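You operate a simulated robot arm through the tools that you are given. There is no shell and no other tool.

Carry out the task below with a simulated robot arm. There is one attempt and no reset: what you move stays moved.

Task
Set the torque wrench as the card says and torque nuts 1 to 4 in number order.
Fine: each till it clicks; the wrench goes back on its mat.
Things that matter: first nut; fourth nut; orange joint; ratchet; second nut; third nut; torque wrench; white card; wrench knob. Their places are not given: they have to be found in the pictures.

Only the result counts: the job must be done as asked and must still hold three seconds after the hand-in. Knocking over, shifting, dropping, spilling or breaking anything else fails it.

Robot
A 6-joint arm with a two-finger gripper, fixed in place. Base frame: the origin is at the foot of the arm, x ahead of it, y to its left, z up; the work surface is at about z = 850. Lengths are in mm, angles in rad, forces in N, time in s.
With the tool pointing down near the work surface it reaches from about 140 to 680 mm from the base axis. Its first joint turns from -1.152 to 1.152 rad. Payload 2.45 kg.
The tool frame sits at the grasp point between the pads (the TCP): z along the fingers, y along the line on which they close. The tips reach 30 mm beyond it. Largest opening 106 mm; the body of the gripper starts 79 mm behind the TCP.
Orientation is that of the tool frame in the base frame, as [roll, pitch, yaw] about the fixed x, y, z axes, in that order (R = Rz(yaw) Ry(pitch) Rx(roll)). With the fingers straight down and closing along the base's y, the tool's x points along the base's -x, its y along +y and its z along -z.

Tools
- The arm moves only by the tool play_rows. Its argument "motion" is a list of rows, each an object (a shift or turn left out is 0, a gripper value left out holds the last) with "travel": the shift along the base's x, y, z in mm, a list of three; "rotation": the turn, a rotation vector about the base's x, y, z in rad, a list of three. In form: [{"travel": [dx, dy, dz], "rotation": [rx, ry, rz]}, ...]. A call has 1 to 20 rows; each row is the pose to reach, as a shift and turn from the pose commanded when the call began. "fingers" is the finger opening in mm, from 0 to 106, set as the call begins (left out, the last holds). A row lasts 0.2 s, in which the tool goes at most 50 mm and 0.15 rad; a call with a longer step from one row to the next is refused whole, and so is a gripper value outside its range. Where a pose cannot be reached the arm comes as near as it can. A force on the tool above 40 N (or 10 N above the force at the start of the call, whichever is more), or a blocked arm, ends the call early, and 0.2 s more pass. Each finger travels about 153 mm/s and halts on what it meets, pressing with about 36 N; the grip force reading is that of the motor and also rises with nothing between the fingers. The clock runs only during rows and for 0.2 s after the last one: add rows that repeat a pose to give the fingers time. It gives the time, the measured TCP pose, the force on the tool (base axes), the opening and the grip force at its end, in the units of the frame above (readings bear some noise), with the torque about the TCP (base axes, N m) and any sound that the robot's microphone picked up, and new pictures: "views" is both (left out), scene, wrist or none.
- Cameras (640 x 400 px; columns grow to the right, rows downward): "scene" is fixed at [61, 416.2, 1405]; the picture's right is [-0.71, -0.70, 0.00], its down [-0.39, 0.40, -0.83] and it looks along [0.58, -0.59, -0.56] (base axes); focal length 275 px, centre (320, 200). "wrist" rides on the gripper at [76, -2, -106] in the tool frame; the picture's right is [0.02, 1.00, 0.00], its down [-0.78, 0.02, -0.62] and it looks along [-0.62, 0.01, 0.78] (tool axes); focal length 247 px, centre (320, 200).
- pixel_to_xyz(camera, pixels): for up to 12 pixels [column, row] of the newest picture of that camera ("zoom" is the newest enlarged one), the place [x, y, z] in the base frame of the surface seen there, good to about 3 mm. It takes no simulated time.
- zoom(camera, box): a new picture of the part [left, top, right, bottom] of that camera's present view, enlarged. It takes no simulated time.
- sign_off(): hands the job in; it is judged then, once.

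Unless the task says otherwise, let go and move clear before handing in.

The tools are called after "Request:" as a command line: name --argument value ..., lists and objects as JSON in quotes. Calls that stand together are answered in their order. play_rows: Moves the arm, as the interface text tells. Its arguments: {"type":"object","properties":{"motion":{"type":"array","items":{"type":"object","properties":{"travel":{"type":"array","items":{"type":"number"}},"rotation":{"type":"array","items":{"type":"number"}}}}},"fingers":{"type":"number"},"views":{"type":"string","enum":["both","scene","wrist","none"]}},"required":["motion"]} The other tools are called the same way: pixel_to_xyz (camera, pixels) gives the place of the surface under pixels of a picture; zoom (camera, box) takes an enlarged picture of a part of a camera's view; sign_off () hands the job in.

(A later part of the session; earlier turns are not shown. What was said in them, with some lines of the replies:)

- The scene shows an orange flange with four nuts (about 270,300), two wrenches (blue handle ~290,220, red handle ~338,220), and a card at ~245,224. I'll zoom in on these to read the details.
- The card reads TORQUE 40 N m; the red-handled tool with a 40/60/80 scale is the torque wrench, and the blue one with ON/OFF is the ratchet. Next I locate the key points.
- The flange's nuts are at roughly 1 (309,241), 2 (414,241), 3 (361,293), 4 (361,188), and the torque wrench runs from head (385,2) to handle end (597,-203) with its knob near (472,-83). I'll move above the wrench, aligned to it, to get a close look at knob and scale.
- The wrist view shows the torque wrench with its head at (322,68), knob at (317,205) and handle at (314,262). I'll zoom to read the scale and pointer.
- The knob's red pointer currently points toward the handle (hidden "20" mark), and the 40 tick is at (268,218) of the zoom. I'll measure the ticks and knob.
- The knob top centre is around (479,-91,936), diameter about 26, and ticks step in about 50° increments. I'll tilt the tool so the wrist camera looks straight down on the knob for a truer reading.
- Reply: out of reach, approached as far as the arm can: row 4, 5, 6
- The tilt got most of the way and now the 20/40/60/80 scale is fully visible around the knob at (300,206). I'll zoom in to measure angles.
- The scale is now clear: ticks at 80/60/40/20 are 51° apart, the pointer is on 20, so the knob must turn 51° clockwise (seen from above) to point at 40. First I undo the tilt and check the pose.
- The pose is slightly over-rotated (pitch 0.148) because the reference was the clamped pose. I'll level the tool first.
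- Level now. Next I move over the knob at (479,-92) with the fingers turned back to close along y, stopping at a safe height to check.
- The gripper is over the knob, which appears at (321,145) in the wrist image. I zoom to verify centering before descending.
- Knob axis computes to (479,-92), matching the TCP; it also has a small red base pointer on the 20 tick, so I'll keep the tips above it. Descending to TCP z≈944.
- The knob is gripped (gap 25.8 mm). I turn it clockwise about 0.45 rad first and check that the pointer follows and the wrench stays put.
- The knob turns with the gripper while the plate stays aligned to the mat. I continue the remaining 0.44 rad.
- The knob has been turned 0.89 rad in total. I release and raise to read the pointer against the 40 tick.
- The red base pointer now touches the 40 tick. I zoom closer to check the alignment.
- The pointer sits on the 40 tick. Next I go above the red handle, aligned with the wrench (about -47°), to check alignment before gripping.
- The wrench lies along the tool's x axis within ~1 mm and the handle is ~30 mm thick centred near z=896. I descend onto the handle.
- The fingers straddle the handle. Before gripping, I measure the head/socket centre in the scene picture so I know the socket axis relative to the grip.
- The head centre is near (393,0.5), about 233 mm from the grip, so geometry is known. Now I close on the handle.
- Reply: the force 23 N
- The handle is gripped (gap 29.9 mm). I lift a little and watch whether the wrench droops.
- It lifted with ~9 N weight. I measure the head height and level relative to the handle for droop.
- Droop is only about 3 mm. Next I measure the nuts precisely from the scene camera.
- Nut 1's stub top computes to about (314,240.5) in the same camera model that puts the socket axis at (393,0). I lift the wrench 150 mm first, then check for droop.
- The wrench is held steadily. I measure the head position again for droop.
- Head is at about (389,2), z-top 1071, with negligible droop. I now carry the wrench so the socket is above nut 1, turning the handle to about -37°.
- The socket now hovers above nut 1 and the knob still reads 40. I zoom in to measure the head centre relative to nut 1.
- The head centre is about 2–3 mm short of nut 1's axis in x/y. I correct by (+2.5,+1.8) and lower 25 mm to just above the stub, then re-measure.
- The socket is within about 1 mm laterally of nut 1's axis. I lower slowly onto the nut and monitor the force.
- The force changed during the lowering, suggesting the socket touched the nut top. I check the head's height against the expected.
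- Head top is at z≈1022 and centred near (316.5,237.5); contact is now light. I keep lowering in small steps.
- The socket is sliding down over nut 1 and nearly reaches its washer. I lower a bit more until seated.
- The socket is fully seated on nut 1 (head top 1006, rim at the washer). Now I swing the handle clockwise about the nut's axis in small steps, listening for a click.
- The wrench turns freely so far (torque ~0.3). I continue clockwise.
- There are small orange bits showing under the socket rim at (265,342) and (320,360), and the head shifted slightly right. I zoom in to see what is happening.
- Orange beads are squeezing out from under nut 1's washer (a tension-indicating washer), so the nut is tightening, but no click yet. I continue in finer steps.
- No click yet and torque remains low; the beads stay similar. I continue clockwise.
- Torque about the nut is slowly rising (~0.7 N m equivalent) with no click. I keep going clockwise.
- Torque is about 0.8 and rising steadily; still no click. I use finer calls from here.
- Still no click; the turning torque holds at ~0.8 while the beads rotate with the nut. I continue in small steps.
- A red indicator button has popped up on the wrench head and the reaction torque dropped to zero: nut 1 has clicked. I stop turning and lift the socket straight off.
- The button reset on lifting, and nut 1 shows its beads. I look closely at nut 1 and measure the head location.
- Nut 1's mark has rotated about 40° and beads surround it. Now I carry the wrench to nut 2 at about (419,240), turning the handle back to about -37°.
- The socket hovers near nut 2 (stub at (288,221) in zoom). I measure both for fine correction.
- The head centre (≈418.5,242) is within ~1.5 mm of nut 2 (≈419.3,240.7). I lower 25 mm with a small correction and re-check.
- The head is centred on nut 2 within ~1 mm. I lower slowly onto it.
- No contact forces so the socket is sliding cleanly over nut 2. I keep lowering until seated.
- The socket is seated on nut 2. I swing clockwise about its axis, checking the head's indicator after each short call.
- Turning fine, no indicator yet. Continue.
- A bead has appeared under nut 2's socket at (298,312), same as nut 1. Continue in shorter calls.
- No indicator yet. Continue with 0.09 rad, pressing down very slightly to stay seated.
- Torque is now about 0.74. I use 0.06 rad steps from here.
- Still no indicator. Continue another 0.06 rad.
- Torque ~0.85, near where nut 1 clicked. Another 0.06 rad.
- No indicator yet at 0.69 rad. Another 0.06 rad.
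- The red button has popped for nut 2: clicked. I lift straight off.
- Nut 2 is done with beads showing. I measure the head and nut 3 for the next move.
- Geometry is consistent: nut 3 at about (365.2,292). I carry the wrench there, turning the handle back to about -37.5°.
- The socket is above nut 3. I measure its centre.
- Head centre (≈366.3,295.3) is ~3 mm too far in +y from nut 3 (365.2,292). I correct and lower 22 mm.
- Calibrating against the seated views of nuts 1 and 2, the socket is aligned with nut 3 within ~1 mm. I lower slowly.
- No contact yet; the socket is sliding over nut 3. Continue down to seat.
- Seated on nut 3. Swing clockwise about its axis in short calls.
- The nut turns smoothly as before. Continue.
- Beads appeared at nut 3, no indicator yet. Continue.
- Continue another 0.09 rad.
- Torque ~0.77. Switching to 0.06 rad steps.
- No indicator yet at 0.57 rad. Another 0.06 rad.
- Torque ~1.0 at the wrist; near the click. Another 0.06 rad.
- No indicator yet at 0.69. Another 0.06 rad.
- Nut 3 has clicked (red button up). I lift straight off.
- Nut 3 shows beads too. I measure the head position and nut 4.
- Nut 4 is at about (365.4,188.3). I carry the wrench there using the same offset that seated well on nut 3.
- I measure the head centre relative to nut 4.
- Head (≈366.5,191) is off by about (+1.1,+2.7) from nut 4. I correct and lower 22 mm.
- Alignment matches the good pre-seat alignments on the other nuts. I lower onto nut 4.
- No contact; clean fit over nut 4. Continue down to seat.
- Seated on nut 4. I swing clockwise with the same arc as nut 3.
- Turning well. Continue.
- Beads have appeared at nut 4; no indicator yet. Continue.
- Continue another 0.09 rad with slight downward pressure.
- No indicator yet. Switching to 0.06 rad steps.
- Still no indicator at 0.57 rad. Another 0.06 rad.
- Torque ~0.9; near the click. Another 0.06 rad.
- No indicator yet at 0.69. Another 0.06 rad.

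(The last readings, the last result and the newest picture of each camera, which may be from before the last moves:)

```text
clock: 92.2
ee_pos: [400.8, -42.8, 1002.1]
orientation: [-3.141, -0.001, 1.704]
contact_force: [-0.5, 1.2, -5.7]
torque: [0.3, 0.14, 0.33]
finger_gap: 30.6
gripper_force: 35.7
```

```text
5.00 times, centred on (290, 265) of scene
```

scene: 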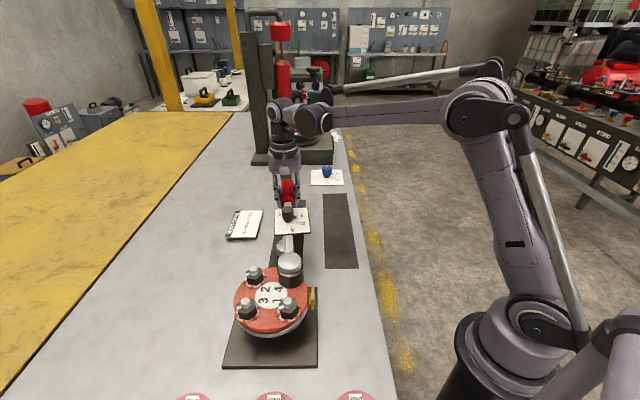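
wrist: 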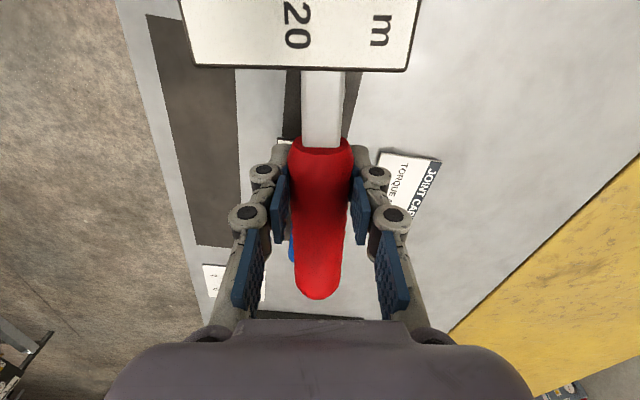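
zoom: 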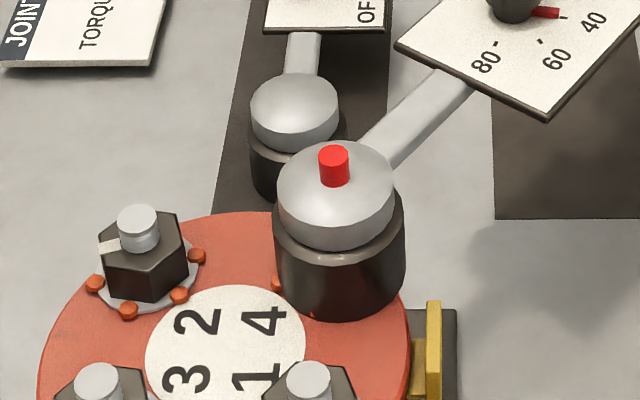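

Nut 4 has clicked (red button at (333,165)). I lift the socket straight off.

Request:
play_rows --motion '[{"travel": [0, 0, 4]}, {"travel": [0, 0, 10]}, {"travel": [0, 0, 18]}, {"travel": [0, 0, 28]}, {"travel": [0, 0, 40]}, {"travel": [0, 0, 55]}, {"travel": [0, 0, 68]}, {"travel": [0, 0, 68]}]' --views "scene"

Request:
zoom --camera "scene" --box '[225, 225, 335, 335]'

```text
clock: 94.0
ee_pos: [400.8, -42.4, 1072.8]
orientation: [-3.141, -0.003, 1.71]
contact_force: [0.6, 0.6, -9.8]
torque: [-0.63, -0.09, -0.01]
finger_gap: 30.2
gripper_force: 36.4
```

scene: 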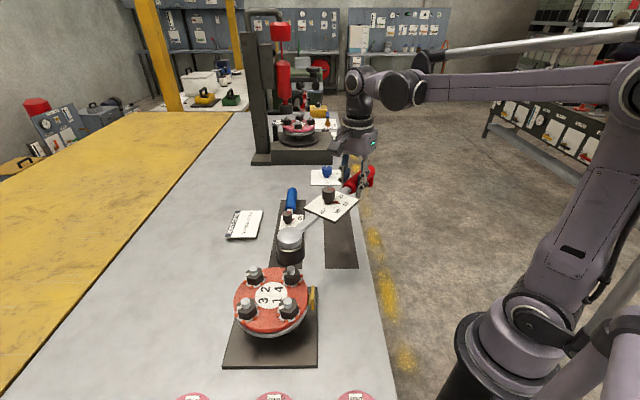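

```text
3.64 times, centred on (280, 280) of scene
```

zoom: 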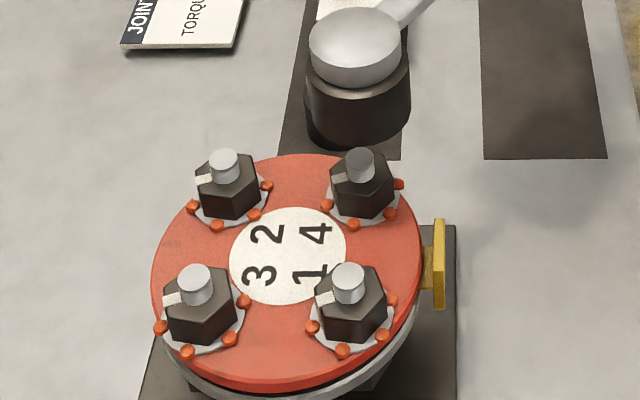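

All four nuts now show beads and turned marks. Next I return the wrench to its mat; I zoom on the empty mat and the wrench's underside to plan the placement.

Request:
zoom --camera "scene" --box '[270, 150, 390, 280]'

Request:
pixel_to_xyz --camera "scene" --pixels '[[326, 266], [357, 266], [324, 215], [351, 215], [352, 240], [325, 240], [340, 255], [349, 205]]'

```text
3.08 times, centred on (330, 215) of scene
```

zoom: 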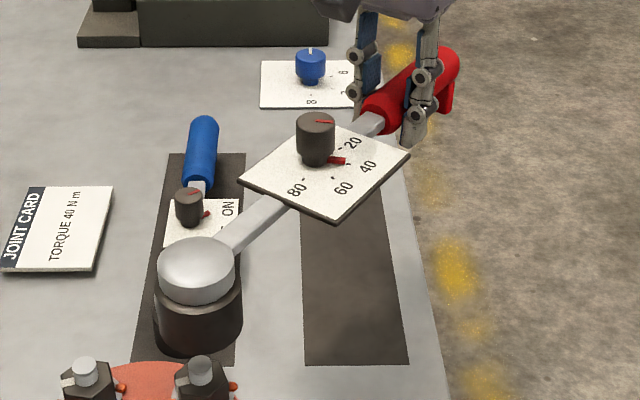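

```text
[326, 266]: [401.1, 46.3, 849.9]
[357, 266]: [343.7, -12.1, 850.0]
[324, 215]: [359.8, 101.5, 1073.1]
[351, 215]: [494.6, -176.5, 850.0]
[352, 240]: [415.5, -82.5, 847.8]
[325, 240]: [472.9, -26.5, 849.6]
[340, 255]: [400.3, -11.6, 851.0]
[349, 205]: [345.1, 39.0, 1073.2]
```

The zoom shows the handle has a support leg at its end, so the wrench rests on socket and leg. The mat is about 360×90 mm centred near (496,-107) at -45°; I carry the wrench back so the head goes to about (388,-1) with the handle at -45°.

Request:
play_rows --motion '[{"travel": [5, -4, 0], "rotation": [0, 0, 0.02]}, {"travel": [14, -11.4, 0], "rotation": [0, 0, 0.058]}, {"travel": [25, -20.4, 0], "rotation": [0, 0, 0.103]}, {"travel": [37, -30.1, 0], "rotation": [0, 0, 0.152]}, {"travel": [49, -39.9, 0], "rotation": [0, 0, 0.202]}, {"travel": [61, -49.7, 0], "rotation": [0, 0, 0.251]}, {"travel": [73, -59.4, 0], "rotation": [0, 0, 0.3]}, {"travel": [85, -69.2, 0], "rotation": [0, 0, 0.35]}, {"travel": [97, -79, 0], "rotation": [0, 0, 0.4]}, {"travel": [109, -88.8, 0], "rotation": [0, 0, 0.449]}, {"travel": [121, -98.5, 0], "rotation": [0, 0, 0.498]}, {"travel": [133, -108.3, 0], "rotation": [0, 0, 0.547]}, {"travel": [143, -116.4, 0], "rotation": [0, 0, 0.589]}, {"travel": [149, -121.3, 0], "rotation": [0, 0, 0.613]}, {"travel": [151.8, -123.6, 0], "rotation": [0, 0, 0.625]}, {"travel": [151.8, -123.6, 0], "rotation": [0, 0, 0.625]}]' --views "both"

Request:
zoom --camera "scene" --box '[290, 150, 400, 280]'

```text
clock: 97.4
ee_pos: [553.7, -166.4, 1071.1]
orientation: [-3.141, -0.002, 2.333]
contact_force: [-0.8, 0.9, -10.1]
torque: [-0.44, -0.46, 0.02]
finger_gap: 30.3
gripper_force: 36.3
```

scene: 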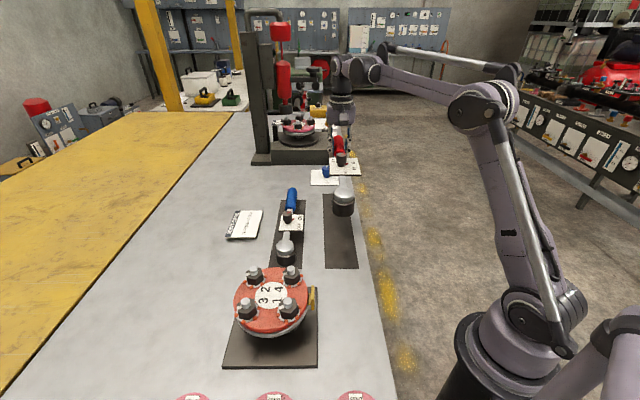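
wrist: 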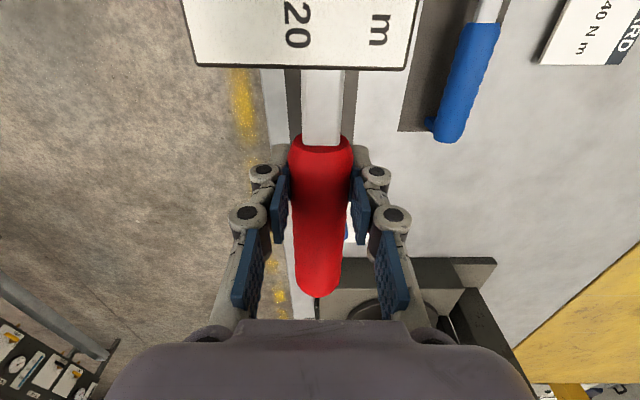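

```text
3.08 times, centred on (345, 215) of scene
```

zoom: 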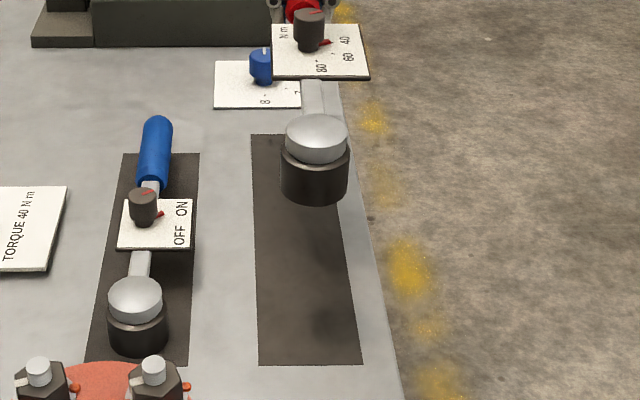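

The wrench is over its mat. I measure head, handle and the mat's corners before lowering.

Request:
pixel_to_xyz --camera "zoom" --pixels '[[316, 135], [316, 127], [316, 145], [290, 140], [343, 140], [262, 362], [357, 362], [254, 137], [330, 260], [312, 90]]'

Request:
pixel_to_xyz --camera "scene" --pixels '[[338, 140], [337, 150], [340, 178], [325, 195], [327, 266], [357, 266]]'

```text
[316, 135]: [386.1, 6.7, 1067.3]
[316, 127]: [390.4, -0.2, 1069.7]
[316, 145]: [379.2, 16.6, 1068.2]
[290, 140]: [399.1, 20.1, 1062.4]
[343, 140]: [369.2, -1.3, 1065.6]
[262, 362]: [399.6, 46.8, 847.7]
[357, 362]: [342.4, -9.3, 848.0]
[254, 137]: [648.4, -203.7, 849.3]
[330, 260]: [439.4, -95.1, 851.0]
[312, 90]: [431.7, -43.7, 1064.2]
```

```text
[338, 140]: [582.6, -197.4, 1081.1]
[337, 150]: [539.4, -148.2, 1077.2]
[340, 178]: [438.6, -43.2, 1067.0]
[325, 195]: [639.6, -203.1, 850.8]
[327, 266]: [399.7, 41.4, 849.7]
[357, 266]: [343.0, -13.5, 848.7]
```

The head appears slightly +y of the original spot. I lower to just above the mat with a small correction and then compare with the original picture.

Request:
play_rows --motion '[{"travel": [0, -1, -10]}, {"travel": [0, -2, -28]}, {"travel": [0, -3, -48]}, {"travel": [0, -3, -68]}, {"travel": [0, -3, -88]}, {"travel": [0, -3, -108]}, {"travel": [0, -3, -128]}, {"travel": [0, -3, -145]}, {"travel": [0, -3, -152]}, {"travel": [0, -3, -152]}]' --views "both"

Request:
zoom --camera "scene" --box '[310, 170, 370, 270]'

```text
clock: 99.6
ee_pos: [552.5, -168.7, 919.1]
orientation: [3.141, 0.0, 2.335]
contact_force: [-0.3, 1.2, -8.4]
torque: [-0.44, -0.42, -0.04]
finger_gap: 30.3
gripper_force: 35.9
```

scene: 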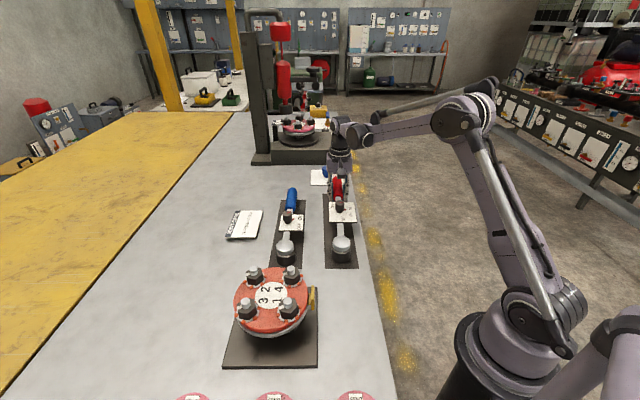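
wrist: 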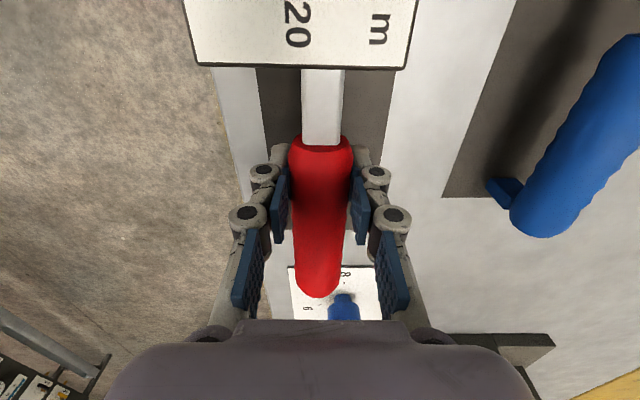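

```text
4.00 times, centred on (340, 220) of scene
```

zoom: 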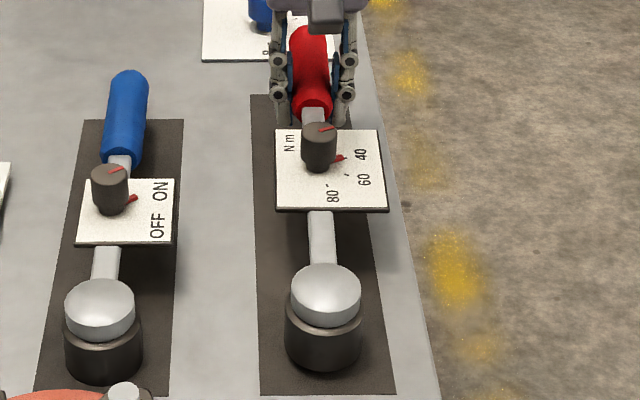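

Compared with the initial picture (dome at (328,278) top), the head would land ~4 mm too near the edge. I shift slightly along the wrench and lower onto the mat.

Request:
play_rows --motion '[{"travel": [1, -1.8, -2]}, {"travel": [2.1, -3.6, -5]}, {"travel": [2.1, -3.6, -9]}, {"travel": [2.1, -3.6, -13]}, {"travel": [2.1, -3.6, -16]}, {"travel": [2.1, -3.6, -18]}, {"travel": [2.1, -3.6, -18]}]' --views "scene"

Request:
zoom --camera "scene" --box '[310, 170, 370, 270]'

```text
clock: 101.2
ee_pos: [554.4, -173.0, 902.0]
orientation: [-3.14, -0.003, 2.335]
contact_force: [-1.5, -2.1, 4.4]
torque: [0.09, 0.06, 0.0]
finger_gap: 30.3
gripper_force: 35.6
```

scene: 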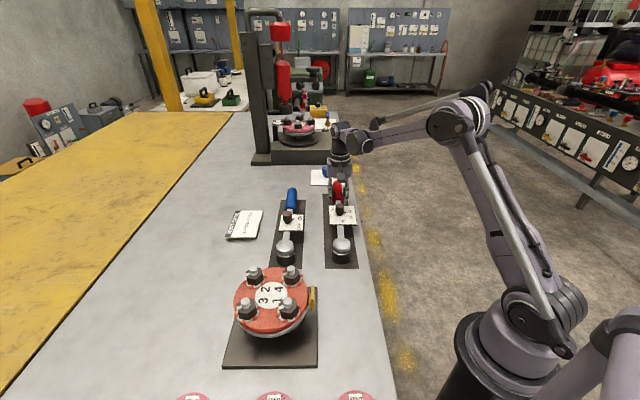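

```text
4.00 times, centred on (340, 220) of scene
```

zoom: 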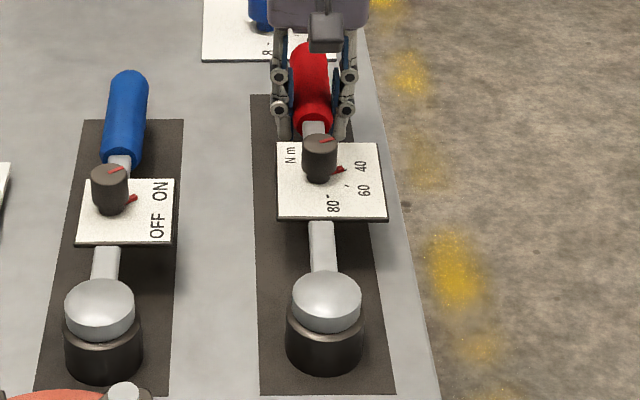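

There is contact with the mat (z force +4.4). I check whether both head and leg rest and how the pose compares.

Request:
pixel_to_xyz --camera "zoom" --pixels '[[326, 290], [326, 283], [326, 300], [295, 296], [358, 296], [308, 60], [310, 100], [322, 250], [290, 200], [330, 355]]'

Request:
zoom --camera "scene" --box '[320, 225, 360, 275]'

```text
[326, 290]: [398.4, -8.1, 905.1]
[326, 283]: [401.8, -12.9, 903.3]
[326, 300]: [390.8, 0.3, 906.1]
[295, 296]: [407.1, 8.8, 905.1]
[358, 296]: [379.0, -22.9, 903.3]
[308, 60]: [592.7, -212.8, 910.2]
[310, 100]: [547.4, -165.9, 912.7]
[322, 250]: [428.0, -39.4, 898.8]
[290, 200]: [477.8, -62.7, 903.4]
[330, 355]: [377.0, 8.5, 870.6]
```

```text
8.00 times, centred on (340, 250) of scene
```

zoom: 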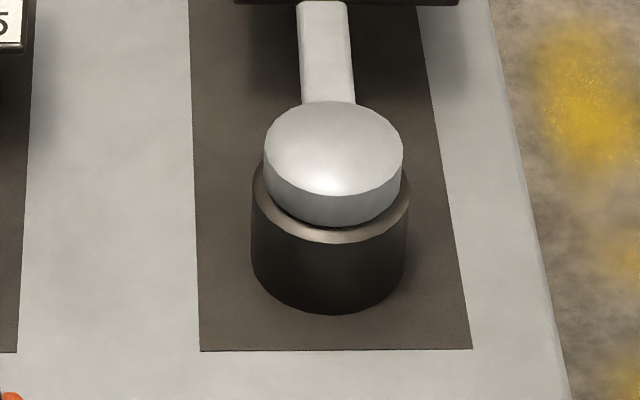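

It rests flat (head top 905, handle 912) but about 6–7 mm farther along than originally. I lift slightly, slide it back, and set it down again.

Request:
play_rows --motion '[{"travel": [0, 0, 4]}, {"travel": [0, 0, 8]}, {"travel": [-2.3, 2.3, 8]}, {"travel": [-4.6, 4.3, 8]}, {"travel": [-4.6, 4.3, 4]}, {"travel": [-4.6, 4.3, 1]}, {"travel": [-4.6, 4.3, 0]}, {"travel": [-4.6, 4.3, 0]}]' --views "scene"

Request:
zoom --camera "scene" --box '[310, 170, 370, 270]'

Request:
zoom --camera "scene" --box '[320, 225, 360, 275]'

```text
clock: 103.0
ee_pos: [550.9, -167.6, 901.7]
orientation: [-3.142, -0.002, 2.332]
contact_force: [-0.4, -0.1, 6.8]
torque: [0.37, 0.35, -0.14]
finger_gap: 30.2
gripper_force: 35.8
```

scene: 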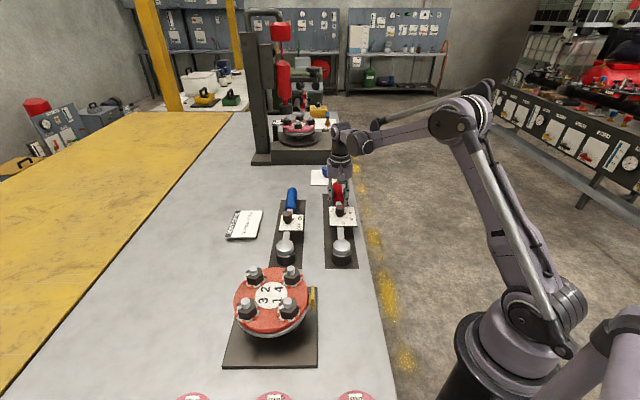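

```text
4.00 times, centred on (340, 220) of scene
```

zoom: 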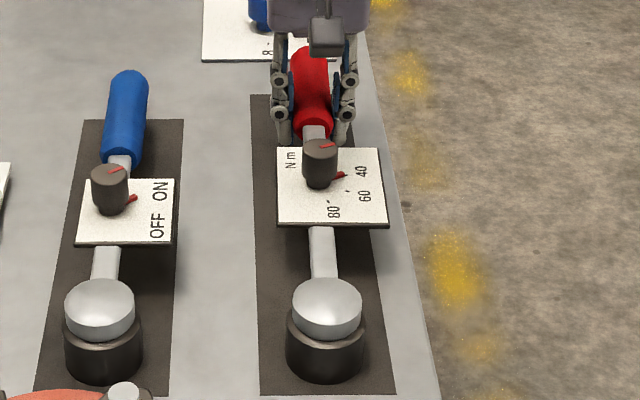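

```text
8.00 times, centred on (340, 250) of scene
```

zoom: 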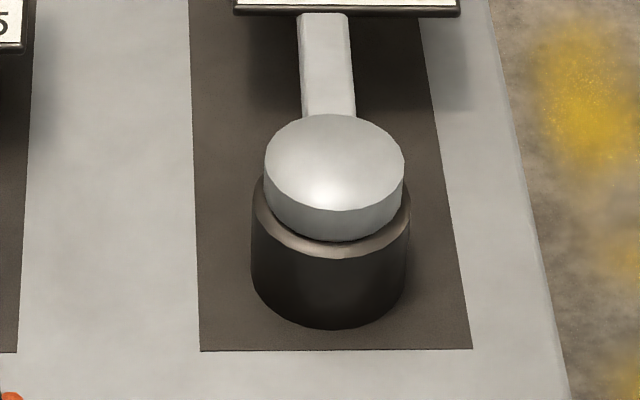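

The wrench is now back in essentially its original place (dome at (327,278) vs. originally (328,278)). I open the fingers to release it.

Request:
play_rows --motion '[{"travel": [0, 0, -0.5]}, {"travel": [0, 0, -0.5]}, {"travel": [0, 0, -0.5]}, {"travel": [0, 0, -0.5]}]' --fingers 106 --views "both"

Request:
zoom --camera "scene" --box '[310, 170, 370, 270]'

```text
clock: 104.0
ee_pos: [550.3, -168.2, 900.4]
orientation: [3.141, -0.002, 2.334]
contact_force: [0.6, 0.0, 0.5]
torque: [0.01, 0.0, -0.05]
finger_gap: 106.0
gripper_force: 0.1
```

scene: 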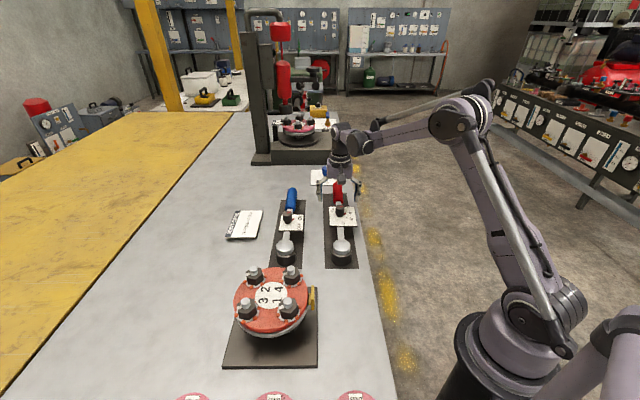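
wrist: 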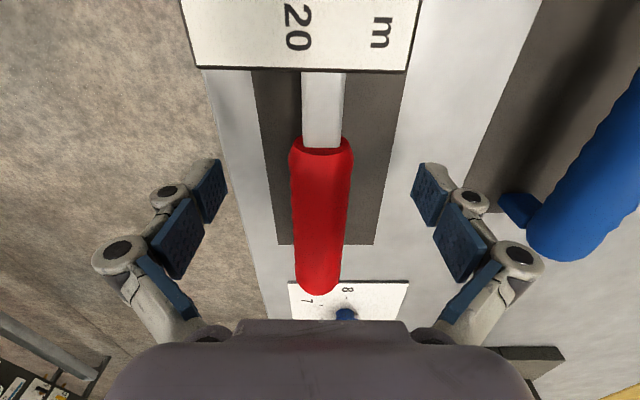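

```text
4.00 times, centred on (340, 220) of scene
```

zoom: 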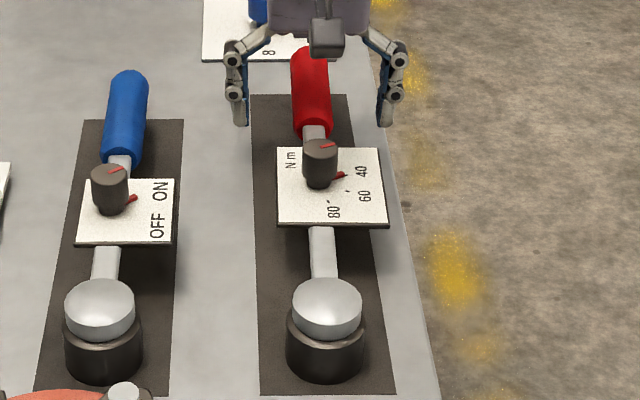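

The wrench stays put on its mat after release. I raise the arm clear and do a final inspection.

Request:
play_rows --motion '[{"travel": [0, 0, 20]}, {"travel": [0, 0, 50]}, {"travel": [0, 0, 90]}, {"travel": [0, 0, 130]}, {"travel": [-20, 15, 170]}, {"travel": [-50, 40, 205]}, {"travel": [-85, 70, 235]}, {"travel": [-120, 100, 260]}, {"travel": [-120, 100, 260]}]' --views "both"

Request:
zoom --camera "scene" --box '[310, 170, 370, 270]'

Request:
zoom --camera "scene" --box '[210, 250, 350, 370]'

Request:
zoom --camera "wrist" --box '[200, 50, 440, 250]'

```text
refused: row 6 steps farther than a row can; nothing moved
```

```text
4.00 times, centred on (340, 220) of scene
```

zoom: 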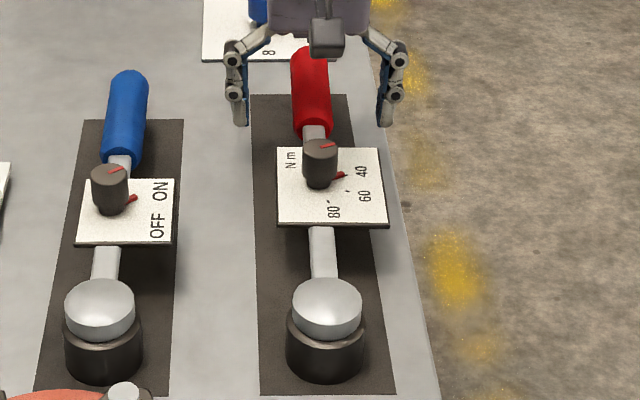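

```text
3.33 times, centred on (280, 310) of scene
```

zoom: 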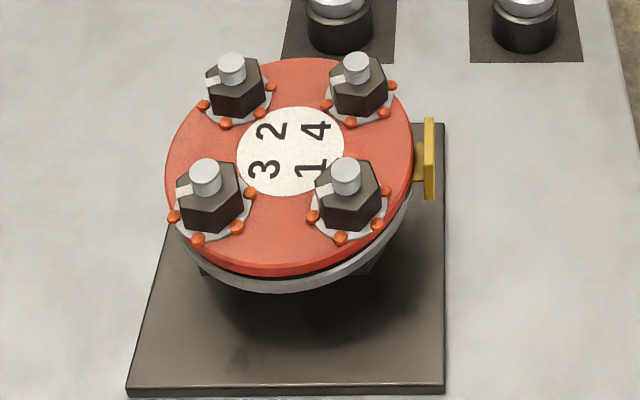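

```text
2.00 times, centred on (320, 150) of wrist
```

zoom: 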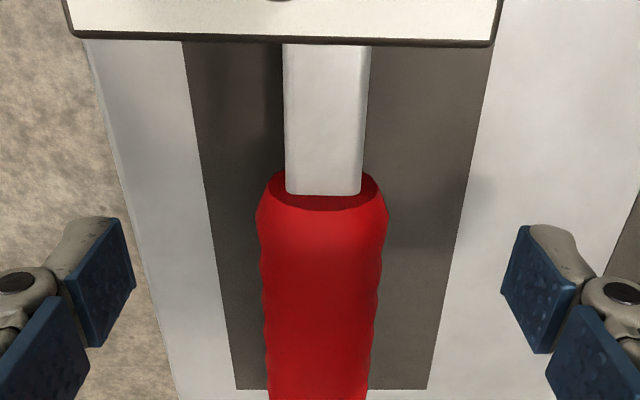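

The retreat call was refused for one over-long step; the pictures show all four nuts with equally turned marks and the wrench lying properly. I raise straight up with smaller steps.

Request:
play_rows --motion '[{"travel": [0, 0, 15]}, {"travel": [0, 0, 40]}, {"travel": [0, 0, 75]}, {"travel": [0, 0, 110]}, {"travel": [0, 0, 145]}, {"travel": [-15, 12, 175]}, {"travel": [-35, 28, 200]}, {"travel": [-60, 48, 220]}, {"travel": [-85, 68, 235]}, {"travel": [-85, 68, 235]}]' --views "both"

Request:
zoom --camera "scene" --box '[310, 170, 370, 270]'

Request:
zoom --camera "wrist" --box '[220, 40, 420, 280]'

```text
clock: 106.2
ee_pos: [465.8, -98.7, 1138.2]
orientation: [3.141, -0.001, 2.334]
contact_force: [-0.2, -0.1, -0.5]
torque: [-0.01, 0.03, -0.01]
finger_gap: 105.7
gripper_force: 0.0
```

scene: 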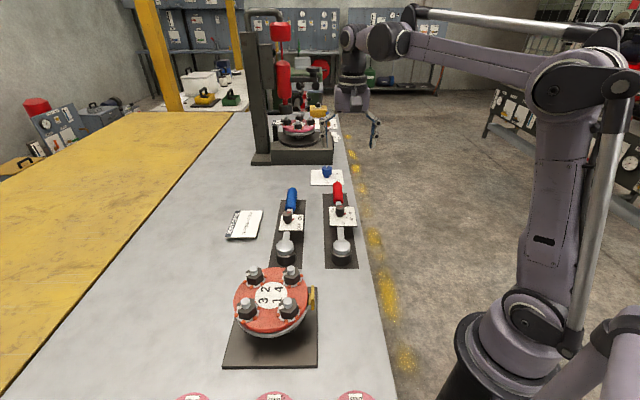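
wrist: 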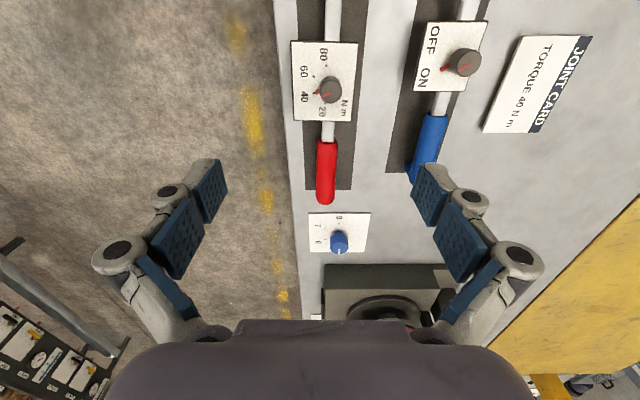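

```text
4.00 times, centred on (340, 220) of scene
```

zoom: 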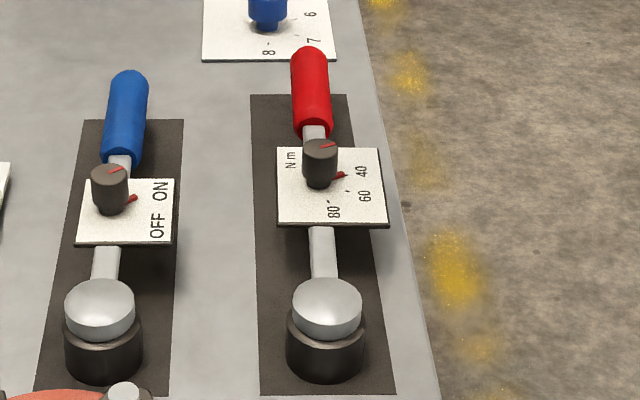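

```text
1.67 times, centred on (320, 160) of wrist
```

zoom: 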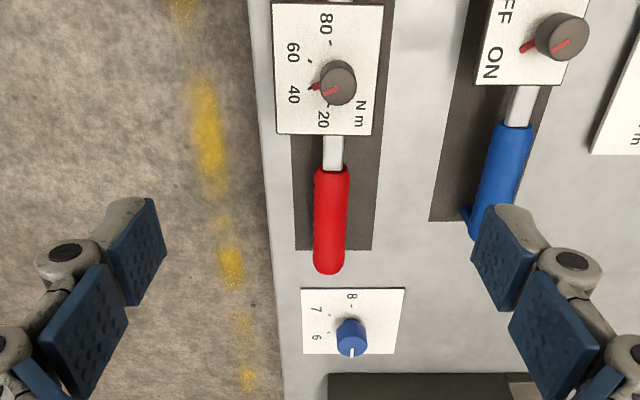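

The final pictures show the knob still at 40, the wrench on its mat as originally, and all four nuts clicked (beads and turned marks). Nothing else has moved and the arm is clear, so I hand in.

Request:
sign_off

```text
The job is handed in.
```

The torque wrench was set to 40 N m as the card says. Nuts 1 to 4 were torqued in number order, and the wrench is back on its mat. I have handed the job in but have not seen a result from the judge.

- **Clicks:** I never got a click as a sound reading. I took each nut as clicked when the red button popped up on the wrench head and the turning torque dropped. This happened once on each nut, after about 0.7 rad of clockwise turn.
- **Orange beads:** Small orange beads appeared around each nut's washer, at about 0.2 to 0.3 rad of turn and before the button popped. All four nuts show them in the same way, and I read them as tension indicators in the washers.
- **Wrench on its mat:** It rests on its socket and handle leg, close to where it started. The knob still points at 40.
- **Everything else:** The ratchet, card and orange joint look unmoved in the last pictures. The arm was raised clear before hand-in.
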